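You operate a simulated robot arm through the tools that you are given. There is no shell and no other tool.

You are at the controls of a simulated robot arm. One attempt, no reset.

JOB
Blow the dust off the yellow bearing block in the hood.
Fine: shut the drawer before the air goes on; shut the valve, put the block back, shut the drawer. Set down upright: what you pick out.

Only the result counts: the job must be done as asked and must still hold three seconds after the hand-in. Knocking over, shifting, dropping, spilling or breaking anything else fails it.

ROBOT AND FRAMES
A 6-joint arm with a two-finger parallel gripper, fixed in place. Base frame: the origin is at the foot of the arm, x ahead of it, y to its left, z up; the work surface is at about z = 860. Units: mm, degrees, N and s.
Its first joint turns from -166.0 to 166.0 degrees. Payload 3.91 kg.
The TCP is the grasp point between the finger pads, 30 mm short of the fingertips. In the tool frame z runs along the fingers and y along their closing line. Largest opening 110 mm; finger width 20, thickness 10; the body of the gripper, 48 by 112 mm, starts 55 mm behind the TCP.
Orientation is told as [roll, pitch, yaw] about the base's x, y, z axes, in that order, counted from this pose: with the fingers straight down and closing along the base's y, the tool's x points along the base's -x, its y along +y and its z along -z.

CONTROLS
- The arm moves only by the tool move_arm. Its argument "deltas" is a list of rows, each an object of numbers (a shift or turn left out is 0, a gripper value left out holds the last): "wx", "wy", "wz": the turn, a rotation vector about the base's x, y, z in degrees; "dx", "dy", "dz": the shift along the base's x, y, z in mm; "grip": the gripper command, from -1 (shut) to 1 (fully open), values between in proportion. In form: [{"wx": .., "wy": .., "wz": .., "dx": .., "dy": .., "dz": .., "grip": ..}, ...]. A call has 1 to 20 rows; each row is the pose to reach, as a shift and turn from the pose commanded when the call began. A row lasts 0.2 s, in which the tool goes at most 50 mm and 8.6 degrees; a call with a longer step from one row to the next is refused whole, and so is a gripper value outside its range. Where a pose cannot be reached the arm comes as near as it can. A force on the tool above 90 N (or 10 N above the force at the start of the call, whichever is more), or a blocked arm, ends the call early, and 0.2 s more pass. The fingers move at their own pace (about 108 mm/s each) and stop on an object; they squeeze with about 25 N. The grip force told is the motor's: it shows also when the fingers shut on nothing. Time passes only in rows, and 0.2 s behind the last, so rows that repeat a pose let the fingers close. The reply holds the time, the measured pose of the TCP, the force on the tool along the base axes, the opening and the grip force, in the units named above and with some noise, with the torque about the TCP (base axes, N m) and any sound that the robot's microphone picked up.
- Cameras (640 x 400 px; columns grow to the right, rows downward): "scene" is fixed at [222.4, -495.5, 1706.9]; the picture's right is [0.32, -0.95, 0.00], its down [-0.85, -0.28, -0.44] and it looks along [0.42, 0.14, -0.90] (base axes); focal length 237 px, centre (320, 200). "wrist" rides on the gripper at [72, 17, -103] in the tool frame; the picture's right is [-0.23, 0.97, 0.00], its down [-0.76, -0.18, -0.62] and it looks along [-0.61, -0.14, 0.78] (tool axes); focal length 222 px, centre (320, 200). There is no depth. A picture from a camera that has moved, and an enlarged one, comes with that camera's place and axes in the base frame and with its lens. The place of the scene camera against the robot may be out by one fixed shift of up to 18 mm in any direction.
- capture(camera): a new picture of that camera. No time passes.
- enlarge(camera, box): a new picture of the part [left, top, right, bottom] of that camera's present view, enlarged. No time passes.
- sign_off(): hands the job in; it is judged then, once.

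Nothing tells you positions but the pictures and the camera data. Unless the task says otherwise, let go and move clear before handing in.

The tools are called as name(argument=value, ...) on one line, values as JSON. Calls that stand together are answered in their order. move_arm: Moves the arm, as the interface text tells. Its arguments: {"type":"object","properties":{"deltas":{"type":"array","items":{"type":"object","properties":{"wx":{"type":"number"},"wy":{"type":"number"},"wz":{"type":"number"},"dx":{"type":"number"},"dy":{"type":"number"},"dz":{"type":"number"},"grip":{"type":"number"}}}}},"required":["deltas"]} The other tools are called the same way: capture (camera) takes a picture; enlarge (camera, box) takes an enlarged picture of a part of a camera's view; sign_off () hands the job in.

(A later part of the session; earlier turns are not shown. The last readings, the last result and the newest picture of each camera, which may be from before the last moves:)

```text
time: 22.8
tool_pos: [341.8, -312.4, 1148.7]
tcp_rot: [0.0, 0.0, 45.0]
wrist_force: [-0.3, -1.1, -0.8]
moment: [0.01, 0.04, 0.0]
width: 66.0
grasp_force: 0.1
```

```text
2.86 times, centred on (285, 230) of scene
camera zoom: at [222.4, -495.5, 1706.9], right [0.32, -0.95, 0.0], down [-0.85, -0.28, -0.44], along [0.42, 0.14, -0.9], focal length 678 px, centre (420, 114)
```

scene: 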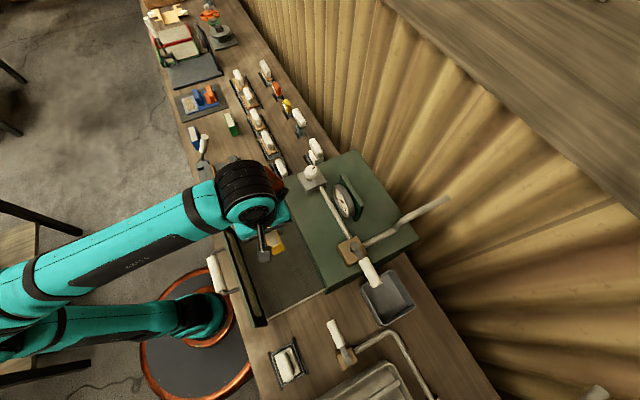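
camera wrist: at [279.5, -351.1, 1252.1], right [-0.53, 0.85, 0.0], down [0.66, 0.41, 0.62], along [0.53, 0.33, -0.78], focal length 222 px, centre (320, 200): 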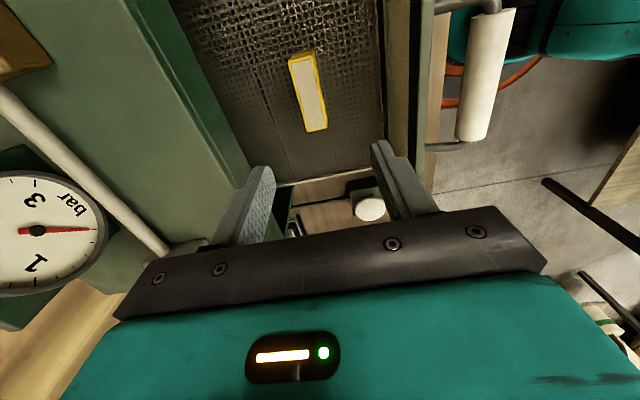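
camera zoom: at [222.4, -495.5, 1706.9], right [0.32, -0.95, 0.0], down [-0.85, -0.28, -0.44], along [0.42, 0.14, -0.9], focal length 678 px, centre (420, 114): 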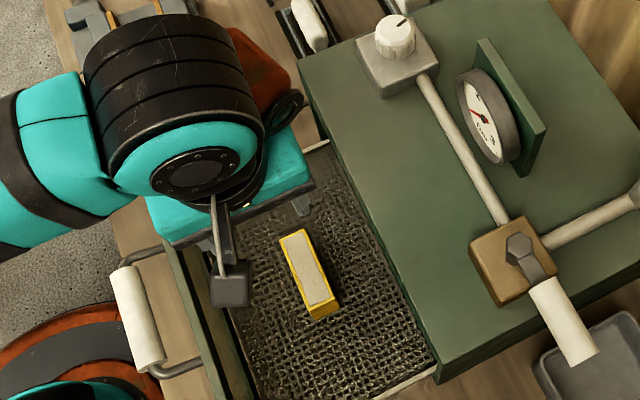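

The block stands upright in the tray. Now I measure the drawer handle from two viewpoints.

enlarge(camera="wrist", box=[370, 0, 610, 190])

move_arm(deltas=[{"dx": -30, "dy": -30, "dz": 0}, {"dx": -60, "dy": -60, "dz": 0}, {"dx": -90, "dy": -90, "dz": 0}, {"dx": -106, "dy": -106, "dz": 0}])

capture(camera="wrist")

enlarge(camera="wrist", box=[370, 30, 610, 220])

```text
2.11 times, centred on (490, 95) of wrist
camera zoom: at [279.5, -351.1, 1252.1], right [-0.53, 0.85, 0.0], down [0.66, 0.41, 0.62], along [0.53, 0.33, -0.78], focal length 468 px, centre (-38, 421)
```

zoom: 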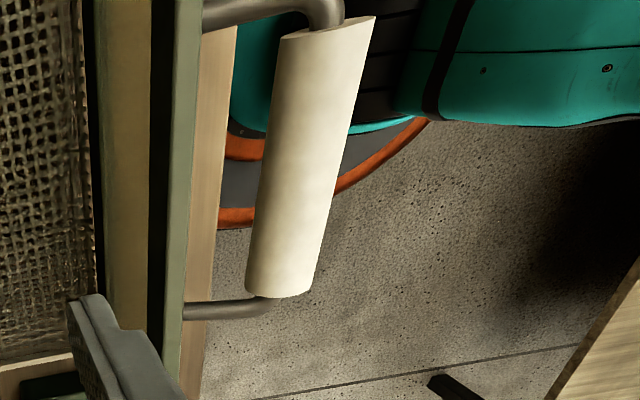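

```text
time: 23.8
tool_pos: [233.7, -418.2, 1147.7]
tcp_rot: [-0.1, 0.1, 44.9]
wrist_force: [0.9, 0.4, -0.1]
moment: [0.02, 0.01, 0.04]
width: 66.0
grasp_force: 0.0
```

```text
taken
camera wrist: at [172.0, -456.9, 1252.3], right [-0.53, 0.85, 0.0], down [0.66, 0.41, 0.62], along [0.53, 0.33, -0.78], focal length 222 px, centre (320, 200)
```

wrist: 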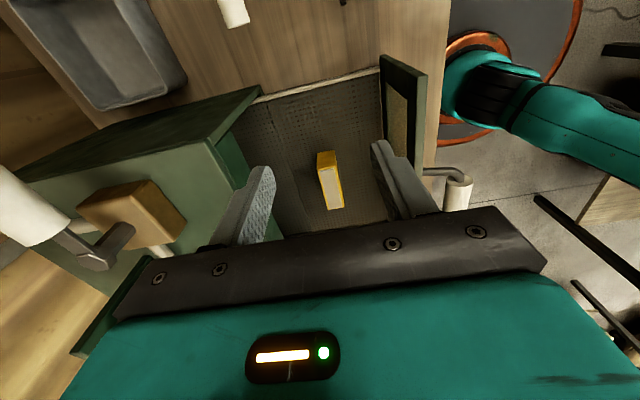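

```text
2.11 times, centred on (490, 125) of wrist
camera zoom: at [172.0, -456.9, 1252.3], right [-0.53, 0.85, 0.0], down [0.66, 0.41, 0.62], along [0.53, 0.33, -0.78], focal length 468 px, centre (-38, 358)
```

zoom: 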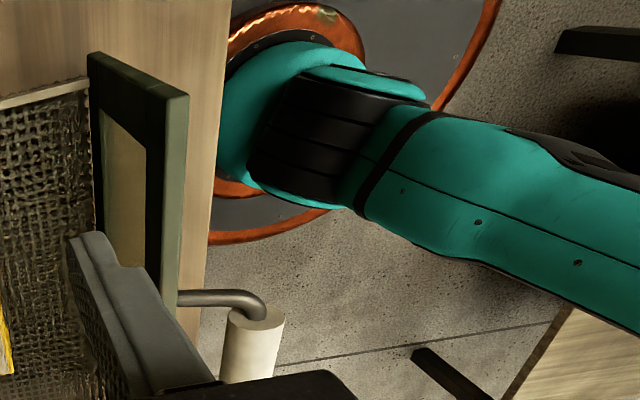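

The handle sleeve is at about a=321 mm, b=-26…72 (bench axes), z≈1041. The block seems to sit ~12 mm off from where I released it, so I check it for tilt.

enlarge(camera="wrist", box=[270, 120, 390, 220])

enlarge(camera="scene", box=[250, 200, 320, 260])

enlarge(camera="scene", box=[190, 180, 350, 340])

```text
4.00 times, centred on (330, 170) of wrist
camera zoom: at [172.0, -456.9, 1252.3], right [-0.53, 0.85, 0.0], down [0.66, 0.41, 0.62], along [0.53, 0.33, -0.78], focal length 888 px, centre (280, 320)
```

zoom: 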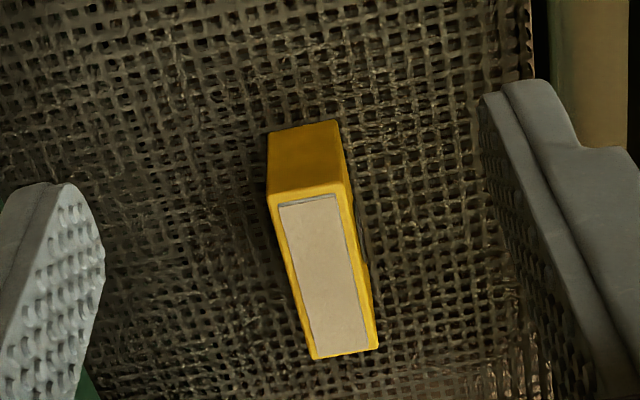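

```text
6.67 times, centred on (285, 230) of scene
camera zoom: at [222.4, -495.5, 1706.9], right [0.32, -0.95, 0.0], down [-0.85, -0.28, -0.44], along [0.42, 0.14, -0.9], focal length 1582 px, centre (553, 0)
```

zoom: 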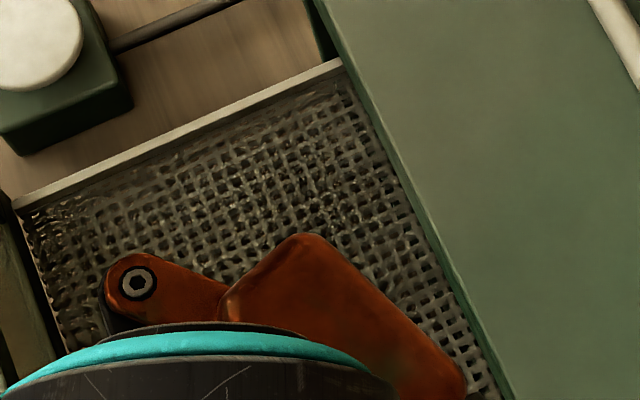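

```text
2.50 times, centred on (270, 260) of scene
camera zoom: at [222.4, -495.5, 1706.9], right [0.32, -0.95, 0.0], down [-0.85, -0.28, -0.44], along [0.42, 0.14, -0.9], focal length 593 px, centre (445, 50)
```

zoom: 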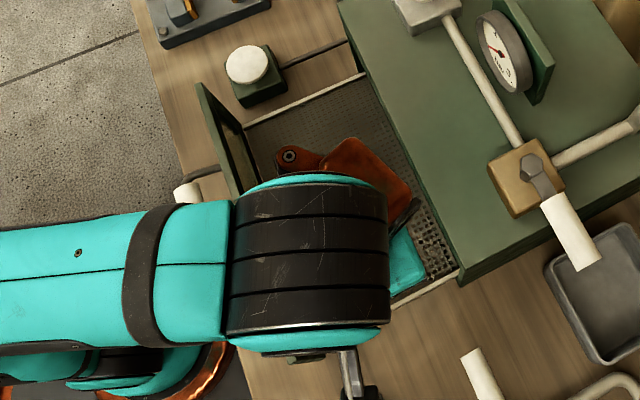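

The block is upright; it slid about 12 mm with a finger at release, so I'll release with a tiny opening when putting it back. Now a closer look at the handle and drawer front from above.

move_arm(deltas=[{"dx": -10, "dy": 35, "dz": 15}, {"dx": -21, "dy": 71, "dz": 30}, {"dx": -32, "dy": 107, "dz": 45}, {"dx": -43, "dy": 142, "dz": 50}])

capture(camera="wrist")

enlarge(camera="wrist", box=[200, 20, 440, 220])

capture(camera="scene")

```text
time: 24.8
tool_pos: [191.4, -276.6, 1197.9]
tcp_rot: [0.0, -0.1, 44.9]
wrist_force: [0.9, -0.6, -1.0]
moment: [0.11, 0.01, -0.02]
width: 66.0
grasp_force: 0.1
```

```text
taken
camera wrist: at [128.6, -315.2, 1301.5], right [-0.53, 0.85, 0.0], down [0.66, 0.41, 0.62], along [0.53, 0.33, -0.78], focal length 222 px, centre (320, 200)
```

wrist: 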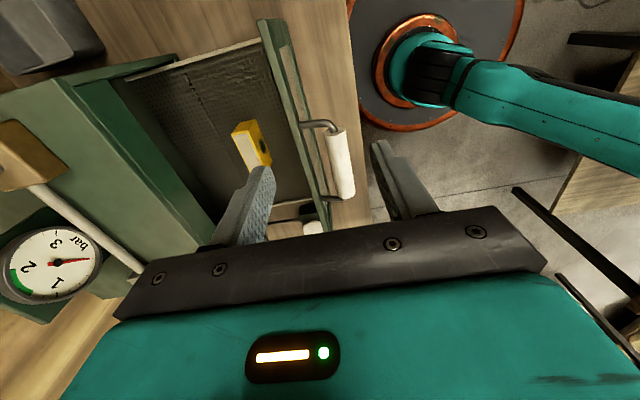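

```text
2.00 times, centred on (320, 120) of wrist
camera zoom: at [128.6, -315.2, 1301.5], right [-0.53, 0.85, 0.0], down [0.66, 0.41, 0.62], along [0.53, 0.33, -0.78], focal length 444 px, centre (320, 360)
```

zoom: 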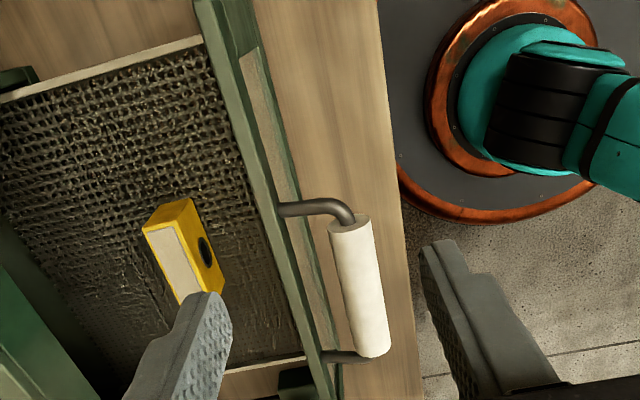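

```text
taken
```

scene: 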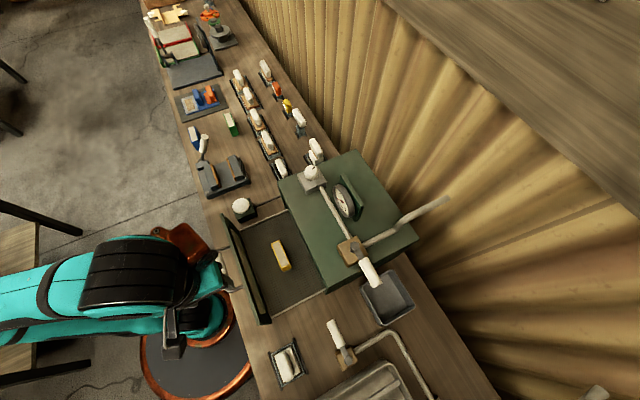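

The handle is consistently at a≈319.5, b≈-27…72, z≈1041, with a ~22 mm gap to the drawer front. I'll grasp it with the fingers either side, so I move above it with a 44 mm opening first.

move_arm(deltas=[{"dx": 15, "dy": 20, "grip": -0.2}, {"dx": 33, "dy": 44, "grip": -0.2}, {"dx": 50.6, "dy": 66.2, "grip": -0.2}, {"dx": 50.6, "dy": 66.2, "dz": -40, "grip": -0.2}, {"dx": 50.6, "dy": 66.2, "dz": -70, "grip": -0.2}])

capture(camera="wrist")

enlarge(camera="wrist", box=[200, 20, 440, 220])

```text
time: 26.0
tool_pos: [243.1, -209.2, 1129.5]
tcp_rot: [-0.1, -0.1, 45.0]
wrist_force: [0.5, -0.1, -0.6]
moment: [0.0, 0.03, 0.04]
width: 44.3
grasp_force: 0.1
```

```text
taken
camera wrist: at [180.4, -248.5, 1231.8], right [-0.53, 0.85, 0.0], down [0.66, 0.41, 0.62], along [0.53, 0.33, -0.78], focal length 222 px, centre (320, 200)
```

wrist: 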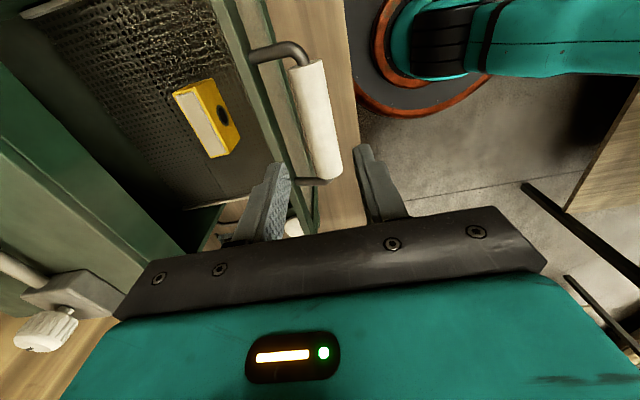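

```text
2.00 times, centred on (320, 120) of wrist
camera zoom: at [180.4, -248.5, 1231.8], right [-0.53, 0.85, 0.0], down [0.66, 0.41, 0.62], along [0.53, 0.33, -0.78], focal length 444 px, centre (320, 360)
```

zoom: 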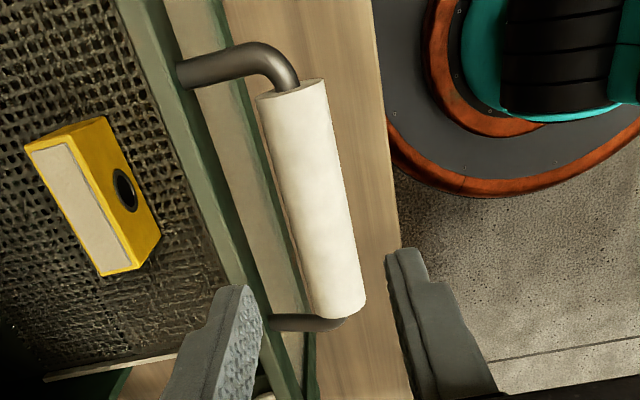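

Alignment checks out (handle centre a≈319.5, b≈23; TCP a=319.8, b=24). Lowering over the handle and gripping.

move_arm(deltas=[{"dz": -30, "grip": -0.2}, {"dz": -50, "grip": -0.2}, {"dz": -70, "grip": -0.2}, {"dz": -85, "grip": -0.2}])

capture(camera="wrist")

```text
time: 27.0
tool_pos: [242.5, -208.8, 1043.3]
tcp_rot: [-0.2, 0.0, 45.0]
wrist_force: [-0.9, -0.1, 0.3]
moment: [0.04, 0.04, 0.01]
width: 44.0
grasp_force: 0.0
```

```text
taken
camera wrist: at [180.8, -248.0, 1147.2], right [-0.53, 0.85, 0.0], down [0.66, 0.41, 0.62], along [0.53, 0.33, -0.78], focal length 222 px, centre (320, 200)
```

wrist: 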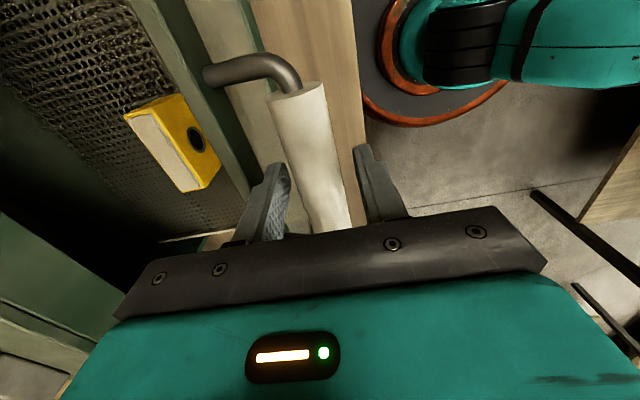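

The handle is between the fingers. Closing on it.

move_arm(deltas=[{"grip": -0.6}, {"grip": -1}, {"grip": -1}, {"grip": -1}])

```text
time: 28.0
tool_pos: [243.2, -209.6, 1044.8]
tcp_rot: [-0.1, 0.0, 45.0]
wrist_force: [-1.0, 0.1, -7.5]
moment: [-0.06, -0.05, 0.02]
width: 26.7
grasp_force: 44.9
```

Gripped (27 mm). Pushing the drawer in gently along +a.

move_arm(deltas=[{"dx": 1, "dy": -1}, {"dx": 3, "dy": -3}, {"dx": 6, "dy": -6}, {"dx": 10, "dy": -10}, {"dx": 14, "dy": -14}, {"dx": 18, "dy": -18}, {"dx": 22, "dy": -22}, {"dx": 25, "dy": -25}, {"dx": 27, "dy": -27}, {"dx": 28, "dy": -28}])

capture(camera="scene")

capture(camera="wrist")

```text
time: 30.2
tool_pos: [271.9, -238.0, 1045.1]
tcp_rot: [0.1, 0.1, 45.0]
wrist_force: [-7.2, -4.1, -7.5]
moment: [0.02, 0.41, 0.02]
width: 26.6
grasp_force: 44.8
```

```text
taken
```

scene: 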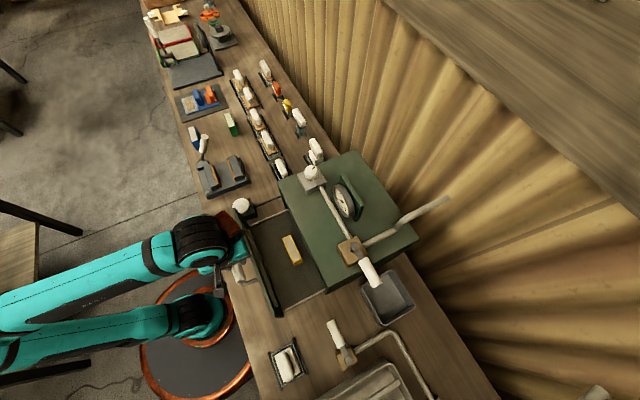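

```text
taken
camera wrist: at [209.1, -276.3, 1147.3], right [-0.53, 0.85, 0.0], down [0.66, 0.41, 0.62], along [0.53, 0.33, -0.78], focal length 222 px, centre (320, 200)
```

wrist: 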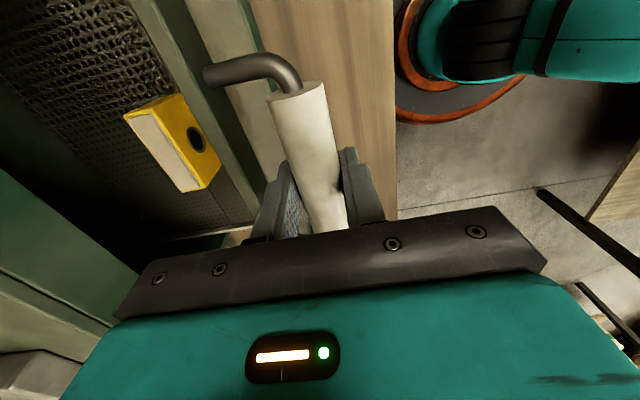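

Drawer and block move together nicely. Continuing, with a slight sideways correction for the −b force.

move_arm(deltas=[{"dx": 1, "dy": -2}, {"dx": 3, "dy": -4}, {"dx": 6, "dy": -7.2}, {"dx": 10, "dy": -11.4}, {"dx": 14, "dy": -15.5}, {"dx": 18, "dy": -19.7}, {"dx": 22, "dy": -23.8}, {"dx": 26, "dy": -28}, {"dx": 30, "dy": -32.1}, {"dx": 34, "dy": -36.3}, {"dx": 38, "dy": -40.4}, {"dx": 42, "dy": -44.6}, {"dx": 46, "dy": -48.7}, {"dx": 50, "dy": -52.9}, {"dx": 54, "dy": -57}, {"dx": 58, "dy": -61.2}, {"dx": 61, "dy": -64.3}, {"dx": 63, "dy": -66.4}])

capture(camera="scene")

capture(camera="wrist")

```text
time: 34.0
tool_pos: [336.3, -302.4, 1043.5]
tcp_rot: [-0.1, 0.0, 45.0]
wrist_force: [30.5, 32.4, 18.7]
moment: [0.69, -0.29, 0.17]
width: 26.6
grasp_force: 45.2
```

```text
taken
```

scene: 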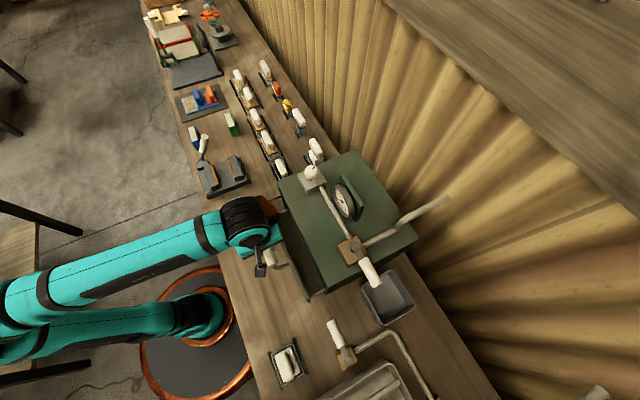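

```text
taken
camera wrist: at [273.7, -340.9, 1147.3], right [-0.53, 0.85, 0.0], down [0.66, 0.41, 0.62], along [0.53, 0.33, -0.78], focal length 222 px, centre (320, 200)
```

wrist: 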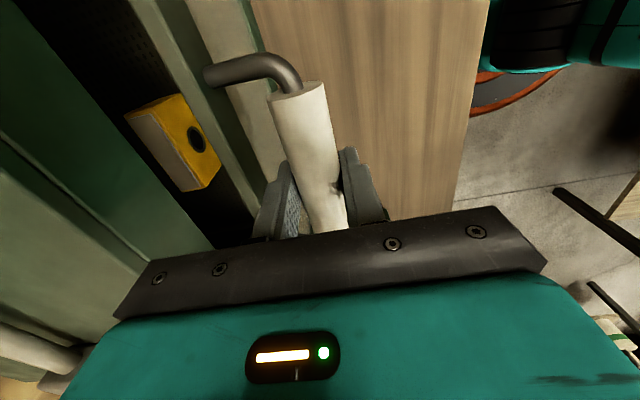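

The drawer runs exactly at 45°, so my sideways correction was too much; I undo it and continue the last ~55 mm.

move_arm(deltas=[{"dx": 1.5, "dy": 1.5}, {"dx": 3.5, "dy": -0.5}, {"dx": 6.5, "dy": -3.5}, {"dx": 10.5, "dy": -7.5}, {"dx": 14.5, "dy": -11.5}, {"dx": 18.5, "dy": -15.5}, {"dx": 22.5, "dy": -19.5}, {"dx": 26.5, "dy": -23.5}, {"dx": 29.5, "dy": -26.5}])

capture(camera="scene")

capture(camera="wrist")

```text
time: 36.0
tool_pos: [363.3, -330.7, 1043.9]
tcp_rot: [-0.1, 0.0, 45.0]
wrist_force: [6.8, 9.3, 22.1]
moment: [0.1, 0.39, -0.15]
width: 27.2
grasp_force: 44.8
```

```text
taken
```

scene: 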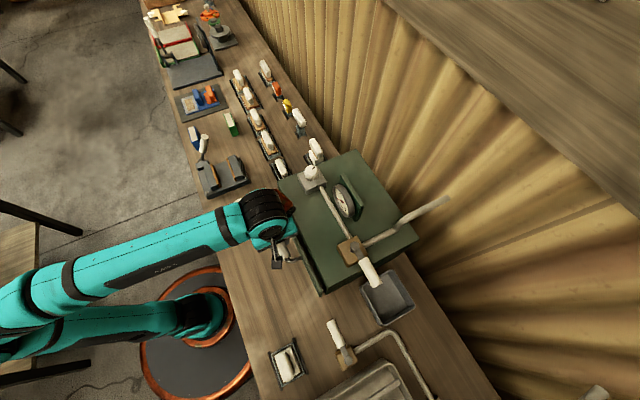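

```text
taken
camera wrist: at [301.4, -368.7, 1147.2], right [-0.53, 0.85, 0.0], down [0.66, 0.41, 0.62], along [0.53, 0.33, -0.78], focal length 222 px, centre (320, 200)
```

wrist: 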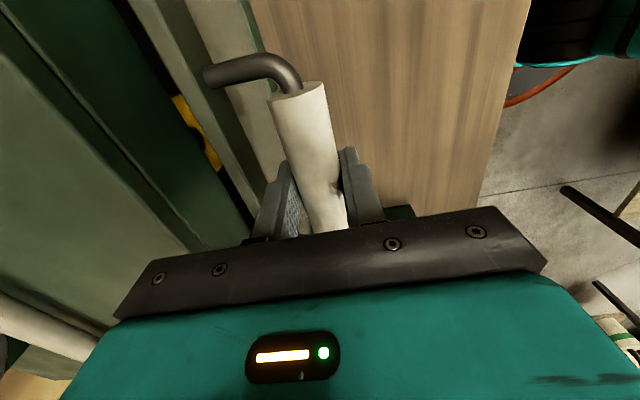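

Nearly shut. Small steps to the stop, watching force.

move_arm(deltas=[{"dx": 2, "dy": -1.4, "dz": 0.5}, {"dx": 4, "dy": -3.4, "dz": 1}, {"dx": 6, "dy": -5.4, "dz": 1}, {"dx": 8, "dy": -7.4, "dz": 1}, {"dx": 10, "dy": -9.4, "dz": 1}])

capture(camera="wrist")

```text
time: 37.2
tool_pos: [372.2, -339.1, 1044.2]
tcp_rot: [0.2, 0.0, 45.0]
wrist_force: [-43.6, 45.1, -44.2]
moment: [-0.15, -0.23, -0.04]
width: 27.0
grasp_force: 45.1
```

```text
taken
camera wrist: at [309.6, -377.0, 1147.3], right [-0.53, 0.85, 0.01], down [0.67, 0.41, 0.62], along [0.53, 0.33, -0.78], focal length 222 px, centre (320, 200)
```

wrist: 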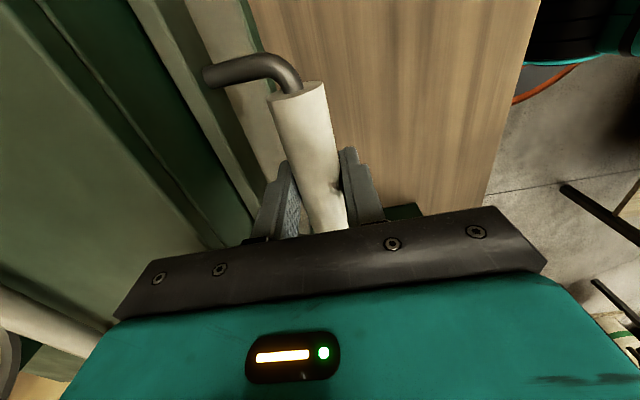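

The drawer has hit its stop (about 63 N). I ease off, release the handle, and go up.

move_arm(deltas=[{"dx": -1.3, "dy": 1.3, "dz": -1.2, "grip": -1}, {"dx": -1.3, "dy": 1.3, "dz": -1.2, "grip": -0.2}, {"dx": -1.3, "dy": 1.3, "dz": -1.2, "grip": -0.2}])

move_arm(deltas=[{"dz": 20}, {"dz": 50}, {"dz": 90}, {"dz": 130}])

capture(camera="wrist")

enlarge(camera="scene", box=[230, 160, 430, 310])

```text
time: 38.0
tool_pos: [373.6, -338.6, 1045.2]
tcp_rot: [-0.1, 0.0, 45.1]
wrist_force: [0.3, -0.2, 0.1]
moment: [0.0, 0.02, 0.01]
width: 44.0
grasp_force: 0.0
```

```text
time: 39.0
tool_pos: [373.6, -339.4, 1173.4]
tcp_rot: [0.0, -0.1, 45.0]
wrist_force: [0.0, -0.7, 0.5]
moment: [0.01, -0.03, 0.0]
width: 43.8
grasp_force: 0.0
```

```text
taken
camera wrist: at [310.7, -378.2, 1277.4], right [-0.53, 0.85, 0.0], down [0.66, 0.41, 0.62], along [0.53, 0.33, -0.78], focal length 222 px, centre (320, 200)
```

wrist: 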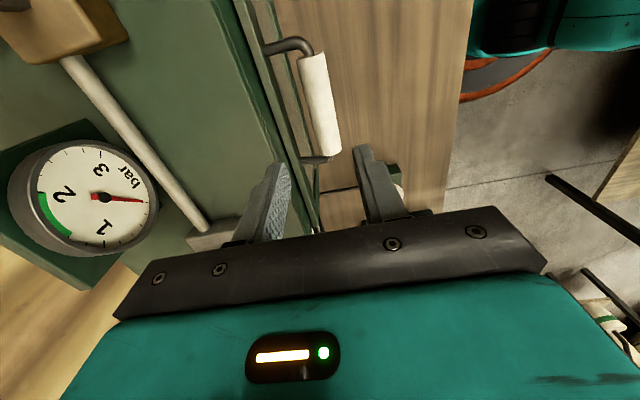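

```text
2.67 times, centred on (330, 235) of scene
camera zoom: at [222.4, -495.5, 1706.9], right [0.32, -0.95, 0.0], down [-0.85, -0.28, -0.44], along [0.42, 0.14, -0.9], focal length 633 px, centre (293, 107)
```

zoom: 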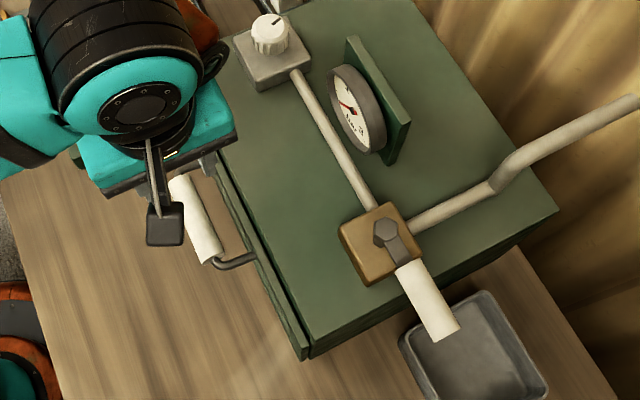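

The drawer is shut flush. Next I inspect the valve lever (points toward −b from its hub near a≈654, b≈−93) from closer.

move_arm(deltas=[{"dz": 40}, {"dz": 80}, {"dx": -15, "dy": -38, "dz": 90}, {"dx": -31, "dy": -77, "dz": 90}, {"dx": -47, "dy": -116, "dz": 90}, {"dx": -63, "dy": -155, "dz": 90}, {"dx": -78, "dy": -194, "dz": 90}, {"dx": -91, "dy": -226, "dz": 90}])

capture(camera="wrist")

enlarge(camera="wrist", box=[160, 60, 400, 230])

```text
time: 40.8
tool_pos: [280.7, -563.7, 1265.0]
tcp_rot: [-0.1, 0.0, 45.1]
wrist_force: [-0.7, 0.2, 0.2]
moment: [-0.05, 0.0, 0.01]
width: 43.9
grasp_force: 0.0
```

```text
taken
camera wrist: at [218.6, -602.1, 1367.6], right [-0.53, 0.85, 0.0], down [0.66, 0.41, 0.62], along [0.53, 0.33, -0.78], focal length 222 px, centre (320, 200)
```

wrist: 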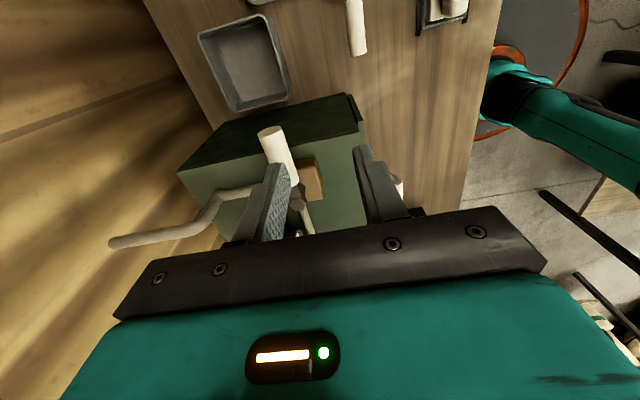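

```text
2.35 times, centred on (280, 145) of wrist
camera zoom: at [218.6, -602.1, 1367.6], right [-0.53, 0.85, 0.0], down [0.66, 0.41, 0.62], along [0.53, 0.33, -0.78], focal length 523 px, centre (414, 329)
```

zoom: 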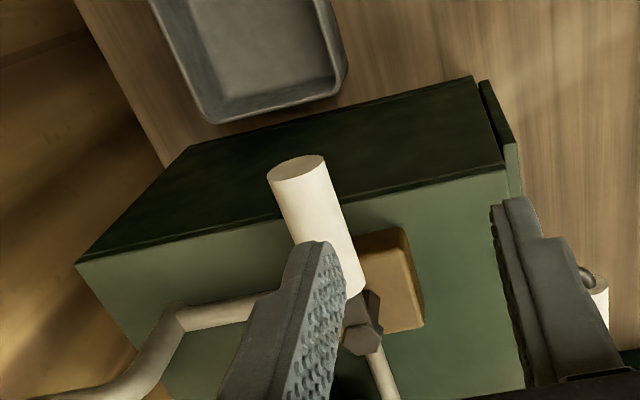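

The lever's white sleeve lies along b at a≈652, b≈−124…−195, z≈1135; hub at (648, −101). I'll place closed fingers on its wall side and nudge it gently toward the front.

move_arm(deltas=[{"dx": 30, "dy": -13, "grip": -1}, {"dx": 60, "dy": -27, "grip": -1}, {"dx": 92, "dy": -42, "grip": -1}, {"dx": 92, "dy": -42, "dz": -30, "grip": -1}])

capture(camera="wrist")

enlarge(camera="scene", box=[300, 180, 460, 310])

```text
time: 41.8
tool_pos: [373.6, -606.6, 1233.8]
tcp_rot: [0.0, 0.0, 44.9]
wrist_force: [0.2, -0.5, -0.1]
moment: [0.03, -0.03, 0.02]
width: 0.0
grasp_force: 25.1
```

```text
taken
camera wrist: at [311.1, -644.7, 1336.6], right [-0.53, 0.85, 0.0], down [0.66, 0.41, 0.62], along [0.53, 0.33, -0.78], focal length 222 px, centre (320, 200)
```

wrist: 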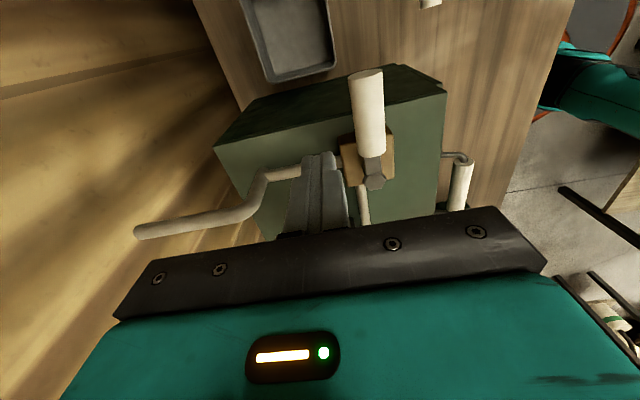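

```text
3.08 times, centred on (380, 245) of scene
camera zoom: at [222.4, -495.5, 1706.9], right [0.32, -0.95, 0.0], down [-0.85, -0.28, -0.44], along [0.42, 0.14, -0.9], focal length 730 px, centre (135, 62)
```

zoom: 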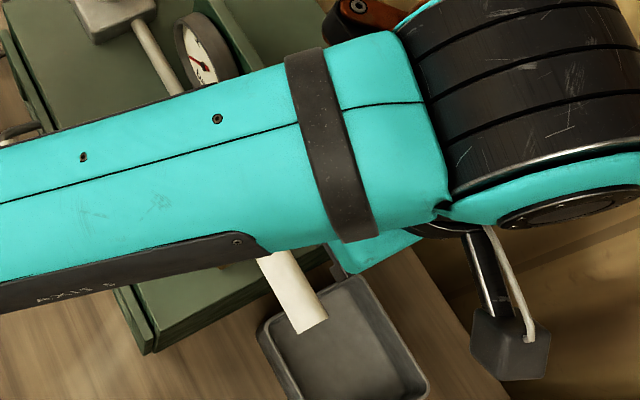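

Sleeve refined to a≈649, z≈1147; hub ≈ (649.5, −98). Lowering beside it on the wall side.

move_arm(deltas=[{"dz": -40, "grip": -1}, {"dz": -75, "grip": -1}, {"dz": -89, "grip": -1}])

move_arm(deltas=[{"dx": -5, "dy": 5, "grip": -1}, {"dx": -10, "dy": 10, "grip": -1}, {"dx": -13, "dy": 13, "grip": -1}])

capture(camera="wrist")

```text
time: 42.6
tool_pos: [374.8, -607.1, 1142.9]
tcp_rot: [-0.1, 0.0, 45.1]
wrist_force: [-0.7, 0.0, 0.0]
moment: [0.0, -0.02, -0.02]
width: 0.0
grasp_force: 24.7
```

```text
time: 43.4
tool_pos: [360.8, -593.5, 1144.2]
tcp_rot: [-0.1, 0.0, 44.9]
wrist_force: [-0.3, -0.2, 0.4]
moment: [-0.01, -0.01, 0.04]
width: 0.1
grasp_force: 25.3
```

```text
taken
camera wrist: at [298.7, -632.4, 1247.6], right [-0.53, 0.85, 0.0], down [0.66, 0.41, 0.62], along [0.53, 0.33, -0.78], focal length 222 px, centre (320, 200)
```

wrist: 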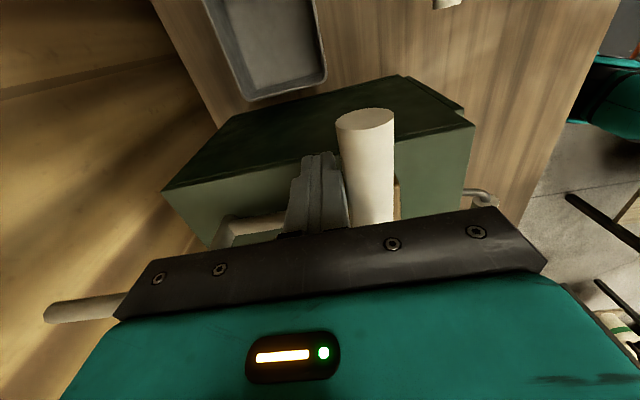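

Just about touching the sleeve. Nudging 4 mm, then checking force.

move_arm(deltas=[{"dx": -1.5, "dy": 1.5, "grip": -1}, {"dx": -3, "dy": 3, "grip": -1}])

move_arm(deltas=[{"dx": -1.2, "dy": 1.2, "grip": -1}, {"dx": -2, "dy": 2, "grip": -1}])

capture(camera="wrist")

```text
time: 44.0
tool_pos: [357.2, -591.2, 1144.6]
tcp_rot: [0.0, 0.1, 45.0]
wrist_force: [0.3, 0.3, -0.6]
moment: [-0.03, 0.01, -0.01]
width: 0.0
grasp_force: 25.2
```

```text
time: 44.6
tool_pos: [356.4, -589.5, 1143.3]
tcp_rot: [-0.1, 0.0, 45.0]
wrist_force: [0.1, -1.3, 1.1]
moment: [0.02, 0.0, 0.02]
width: 0.0
grasp_force: 25.3
```

```text
taken
camera wrist: at [293.4, -627.2, 1247.4], right [-0.53, 0.85, 0.0], down [0.66, 0.41, 0.62], along [0.53, 0.33, -0.78], focal length 222 px, centre (320, 200)
```

wrist: 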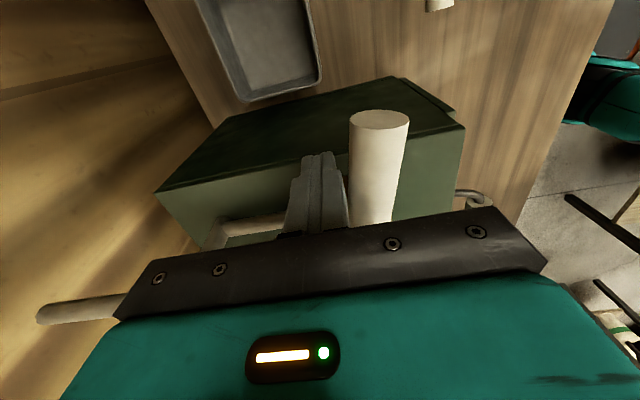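

The lever swings toward the front with very little force. Continuing the arc to ~30° and checking the gauge.

move_arm(deltas=[{"dx": -6.4, "dy": 2.6, "grip": -1}, {"dx": -12.8, "dy": 5.3, "grip": -1}, {"dx": -19, "dy": 12, "grip": -1}, {"dx": -25.6, "dy": 19.2, "grip": -1}])

enlarge(camera="scene", box=[310, 160, 390, 220])

capture(camera="wrist")

capture(camera="scene")

```text
time: 45.6
tool_pos: [329.3, -571.6, 1144.3]
tcp_rot: [0.0, 0.0, 45.0]
wrist_force: [0.6, 0.2, 0.5]
moment: [0.02, 0.03, -0.01]
width: 0.3
grasp_force: 25.6
```

```text
6.67 times, centred on (350, 190) of scene
camera zoom: at [222.4, -495.5, 1706.9], right [0.32, -0.95, 0.0], down [-0.85, -0.28, -0.44], along [0.42, 0.14, -0.9], focal length 1582 px, centre (120, 267)
```

zoom: 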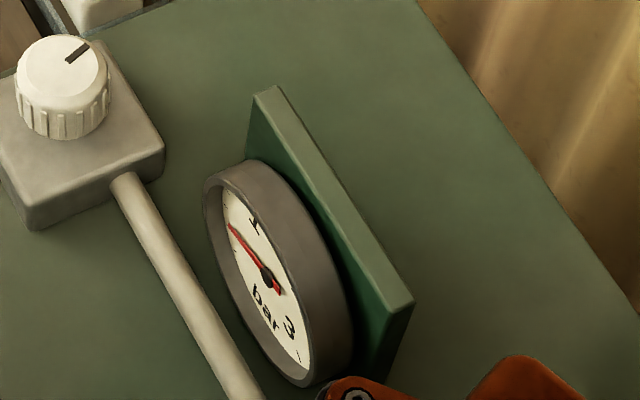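

```text
taken
camera wrist: at [268.1, -609.0, 1247.5], right [-0.53, 0.85, 0.0], down [0.66, 0.41, 0.62], along [0.53, 0.33, -0.78], focal length 222 px, centre (320, 200)
```

wrist: 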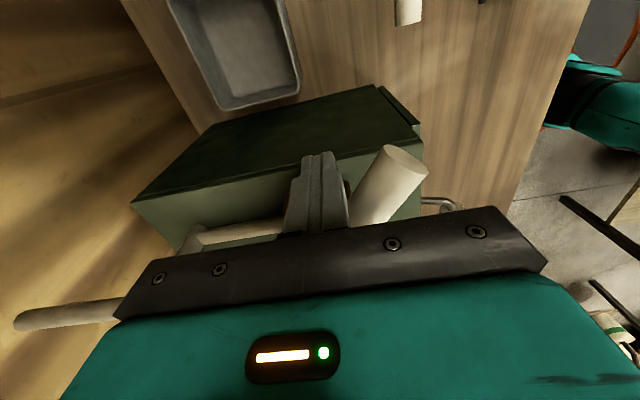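

```text
taken
```

scene: 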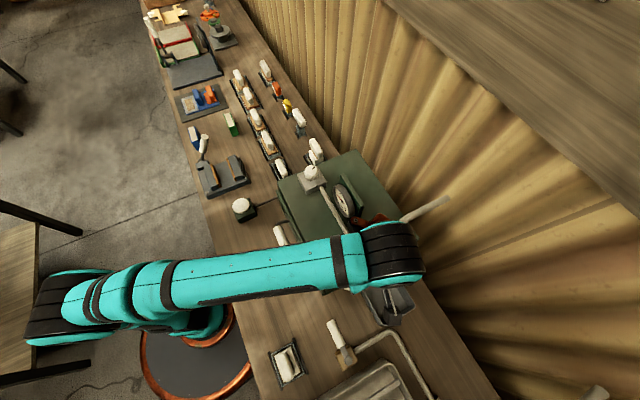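

Needle is rising as the lever opens. Continuing to about 60°.

move_arm(deltas=[{"dx": -3.8, "dy": 8.8, "grip": -1}, {"dx": -7.6, "dy": 17.7, "grip": -1}, {"dx": -9.7, "dy": 27, "grip": -1}, {"dx": -11.7, "dy": 36.2, "grip": -1}])

enlarge(camera="scene", box=[310, 160, 390, 220])

capture(camera="wrist")

```text
time: 46.6
tool_pos: [319.1, -534.2, 1145.9]
tcp_rot: [0.0, 0.0, 44.9]
wrist_force: [-0.7, -1.2, 0.2]
moment: [0.0, -0.01, 0.0]
width: 0.0
grasp_force: 24.8
```

```text
6.67 times, centred on (350, 190) of scene
camera zoom: at [222.4, -495.5, 1706.9], right [0.32, -0.95, 0.0], down [-0.85, -0.28, -0.44], along [0.42, 0.14, -0.9], focal length 1582 px, centre (120, 267)
```

zoom: 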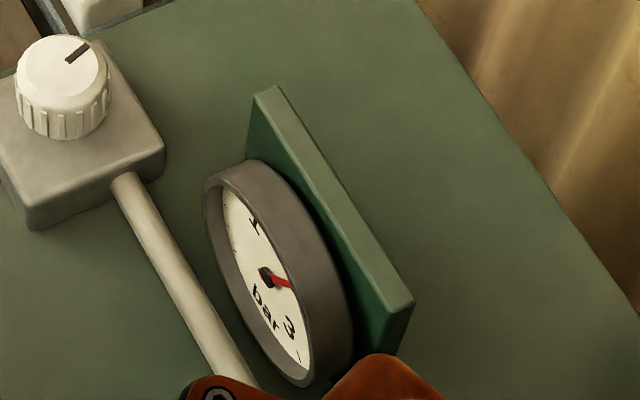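

```text
taken
camera wrist: at [256.1, -572.5, 1248.1], right [-0.53, 0.85, 0.0], down [0.66, 0.41, 0.62], along [0.53, 0.33, -0.78], focal length 222 px, centre (320, 200)
```

wrist: 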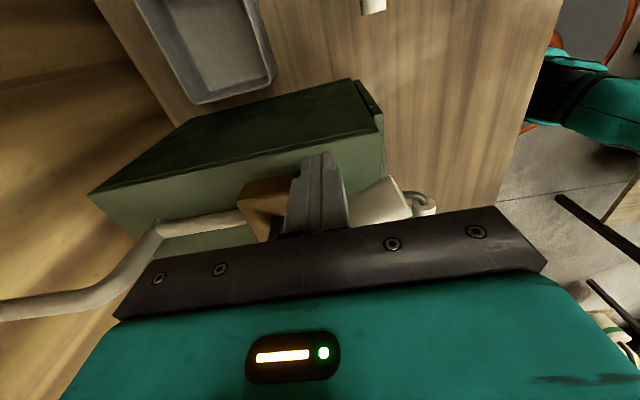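

The needle has jumped to about 2.6 bar, above the green 1.4–2.0 band. I immediately hop over to the other side of the lever so I can bring it back.

move_arm(deltas=[{"dz": 35, "grip": -1}, {"dz": 60, "grip": -1}, {"dx": 8, "dy": 31, "dz": 60, "grip": -1}, {"dx": 15.3, "dy": 62.5, "dz": 60, "grip": -1}, {"dx": 15.3, "dy": 62.5, "dz": 30, "grip": -1}, {"dx": 15.3, "dy": 62.5, "dz": 0, "grip": -1}])

enlarge(camera="scene", box=[310, 160, 390, 220])

capture(camera="wrist")

capture(camera="scene")

```text
time: 48.0
tool_pos: [334.8, -472.0, 1145.7]
tcp_rot: [0.0, 0.0, 45.1]
wrist_force: [-0.7, -0.6, 0.1]
moment: [0.01, -0.01, 0.0]
width: 0.1
grasp_force: 24.9
```

```text
6.67 times, centred on (350, 190) of scene
camera zoom: at [222.4, -495.5, 1706.9], right [0.32, -0.95, 0.0], down [-0.85, -0.28, -0.44], along [0.42, 0.14, -0.9], focal length 1582 px, centre (120, 267)
```

zoom: 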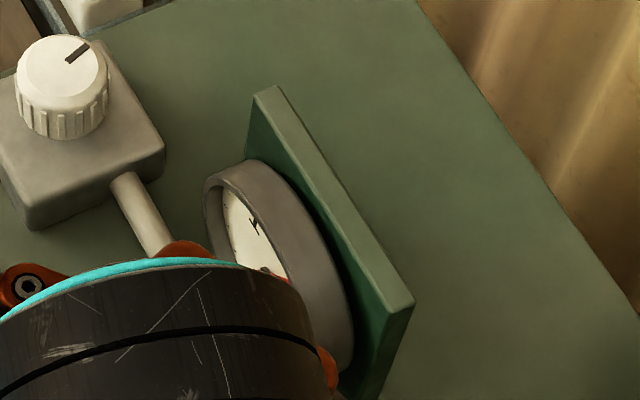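

```text
taken
camera wrist: at [272.1, -510.6, 1248.5], right [-0.53, 0.85, 0.0], down [0.66, 0.41, 0.62], along [0.53, 0.33, -0.78], focal length 222 px, centre (320, 200)
```

wrist: 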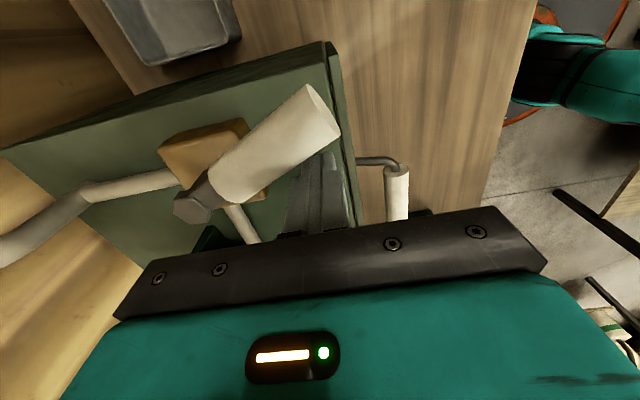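

```text
taken
```

scene: 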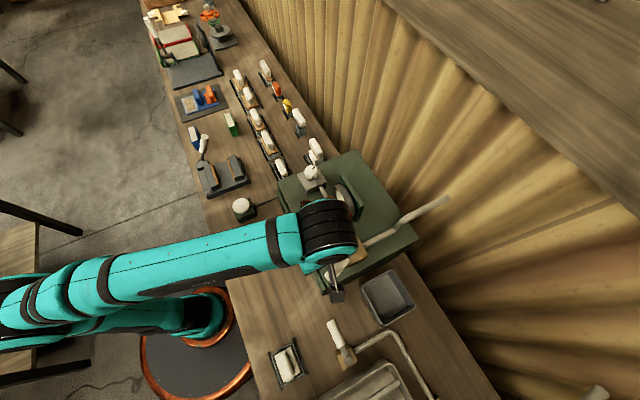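

The lever stands near 55–60°. I push it back to about 48° then check the angle and the gauge.

move_arm(deltas=[{"dx": -3.5, "dy": -8.6, "grip": -1}, {"dx": -7, "dy": -17.2, "grip": -1}, {"dx": -10.4, "dy": -25.7, "grip": -1}])

capture(camera="wrist")

enlarge(camera="scene", box=[310, 160, 390, 220])

```text
time: 48.8
tool_pos: [326.0, -497.4, 1144.6]
tcp_rot: [0.0, 0.0, 45.0]
wrist_force: [0.2, 0.7, -0.9]
moment: [0.03, 0.0, -0.01]
width: 0.0
grasp_force: 24.6
```

```text
taken
camera wrist: at [261.7, -535.5, 1247.9], right [-0.53, 0.85, 0.0], down [0.66, 0.41, 0.62], along [0.53, 0.33, -0.78], focal length 222 px, centre (320, 200)
```

wrist: 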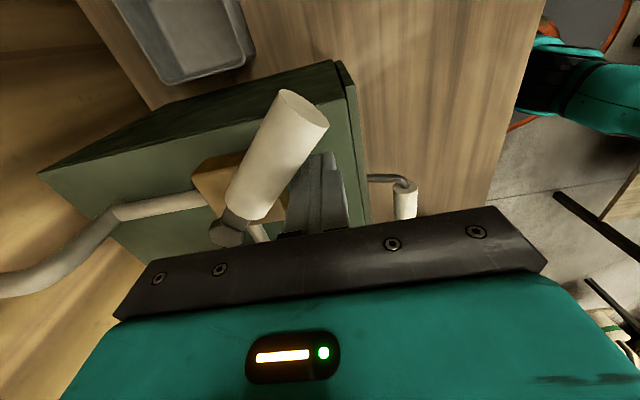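

```text
6.67 times, centred on (350, 190) of scene
camera zoom: at [222.4, -495.5, 1706.9], right [0.32, -0.95, 0.0], down [-0.85, -0.28, -0.44], along [0.42, 0.14, -0.9], focal length 1582 px, centre (120, 267)
```

zoom: 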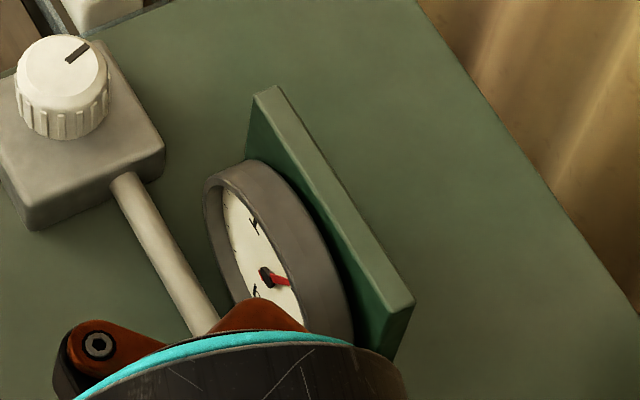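

The gauge still shows ~2.6 bar with the lever at 47°, so the regulator setting is too high. I close the valve fully first, then will turn the regulator knob down.

move_arm(deltas=[{"dx": -4.1, "dy": -12.3, "grip": -1}, {"dx": -8.2, "dy": -24.6, "grip": -1}, {"dx": -7.8, "dy": -34, "grip": -1}, {"dx": -7.4, "dy": -43.5, "grip": -1}, {"dx": -5.3, "dy": -52, "grip": -1}, {"dx": -3.2, "dy": -60.2, "grip": -1}])

capture(camera="wrist")

enlarge(camera="scene", box=[310, 160, 390, 220])

```text
time: 50.2
tool_pos: [321.4, -557.1, 1143.3]
tcp_rot: [0.1, 0.1, 45.0]
wrist_force: [0.3, -0.6, 0.3]
moment: [0.01, -0.01, 0.03]
width: 0.1
grasp_force: 25.3
```

```text
taken
camera wrist: at [257.6, -594.5, 1247.2], right [-0.53, 0.85, 0.0], down [0.66, 0.41, 0.62], along [0.53, 0.33, -0.78], focal length 222 px, centre (320, 200)
```

wrist: 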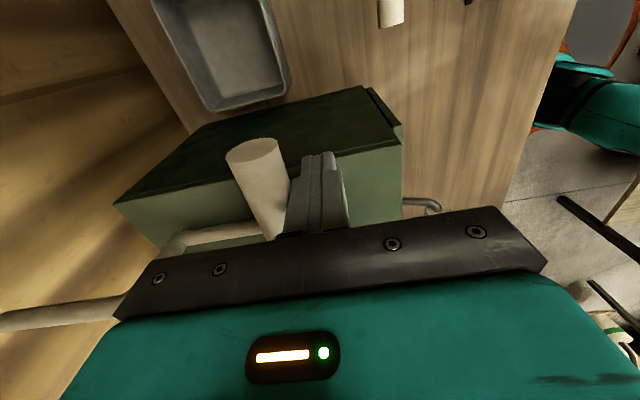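

```text
6.67 times, centred on (350, 190) of scene
camera zoom: at [222.4, -495.5, 1706.9], right [0.32, -0.95, 0.0], down [-0.85, -0.28, -0.44], along [0.42, 0.14, -0.9], focal length 1582 px, centre (120, 267)
```

zoom: 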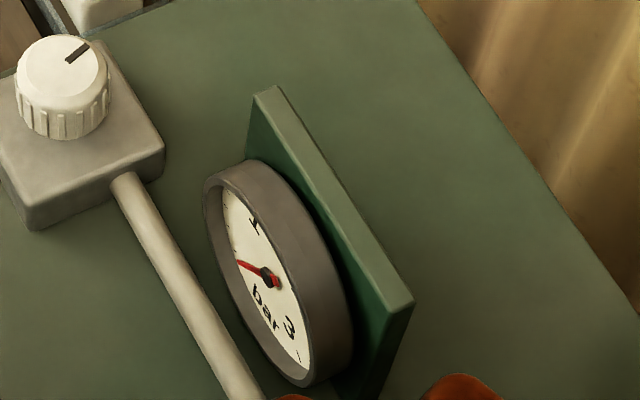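

Valve shut again, needle at zero. Re-reading the dial geometry (90° per bar), the open reading was actually about 1.9 bar – inside the green band – so the regulator is probably fine; I reopen the valve fully and read the gauge properly with the wrist camera.

move_arm(deltas=[{"dz": 35, "grip": -1}, {"dz": 60, "grip": -1}, {"dx": 25, "dy": -24, "dz": 60, "grip": -1}, {"dx": 50.2, "dy": -47.4, "dz": 60, "grip": -1}, {"dx": 50.2, "dy": -47.4, "dz": 25, "grip": -1}, {"dx": 50.2, "dy": -47.4, "dz": 0, "grip": -1}])

capture(camera="wrist")

```text
time: 51.6
tool_pos: [372.1, -605.7, 1145.7]
tcp_rot: [0.1, 0.1, 45.0]
wrist_force: [0.0, -1.1, 0.0]
moment: [-0.01, 0.01, 0.0]
width: 0.0
grasp_force: 25.0
```

```text
taken
camera wrist: at [309.3, -643.6, 1248.6], right [-0.53, 0.85, 0.0], down [0.66, 0.41, 0.62], along [0.53, 0.33, -0.78], focal length 222 px, centre (320, 200)
```

wrist: 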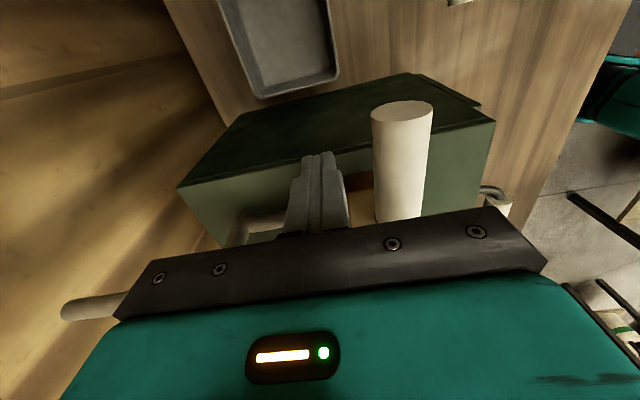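

move_arm(deltas=[{"dx": -12.5, "dy": 11.4, "grip": -1}, {"dx": -20.5, "dy": 16.4, "grip": -1}, {"dx": -28.5, "dy": 21.4, "grip": -1}, {"dx": -35, "dy": 28, "grip": -1}, {"dx": -41.3, "dy": 35.4, "grip": -1}, {"dx": -46, "dy": 43.5, "grip": -1}, {"dx": -50.1, "dy": 52.1, "grip": -1}, {"dx": -52.5, "dy": 61, "grip": -1}, {"dx": -54.3, "dy": 70.6, "grip": -1}, {"dx": -54.2, "dy": 80, "grip": -1}, {"dx": -53.5, "dy": 89.4, "grip": -1}])

enlarge(camera="scene", box=[310, 160, 390, 220])

capture(camera="wrist")

```text
time: 54.0
tool_pos: [317.2, -515.5, 1145.4]
tcp_rot: [0.0, 0.0, 44.9]
wrist_force: [-0.3, 0.0, 0.1]
moment: [0.05, 0.0, 0.01]
width: 0.0
grasp_force: 24.9
```

```text
6.67 times, centred on (350, 190) of scene
camera zoom: at [222.4, -495.5, 1706.9], right [0.32, -0.95, 0.0], down [-0.85, -0.28, -0.44], along [0.42, 0.14, -0.9], focal length 1582 px, centre (120, 267)
```

zoom: 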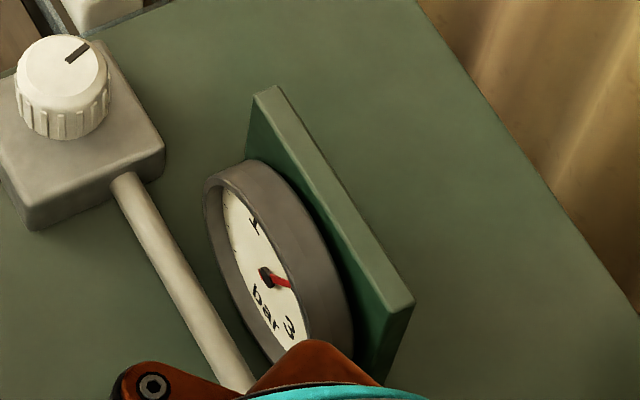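

```text
taken
camera wrist: at [254.2, -553.9, 1248.5], right [-0.53, 0.85, 0.0], down [0.66, 0.41, 0.62], along [0.53, 0.33, -0.78], focal length 222 px, centre (320, 200)
```

wrist: 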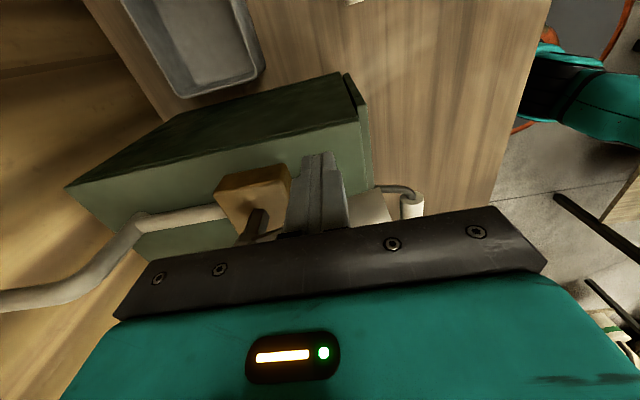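

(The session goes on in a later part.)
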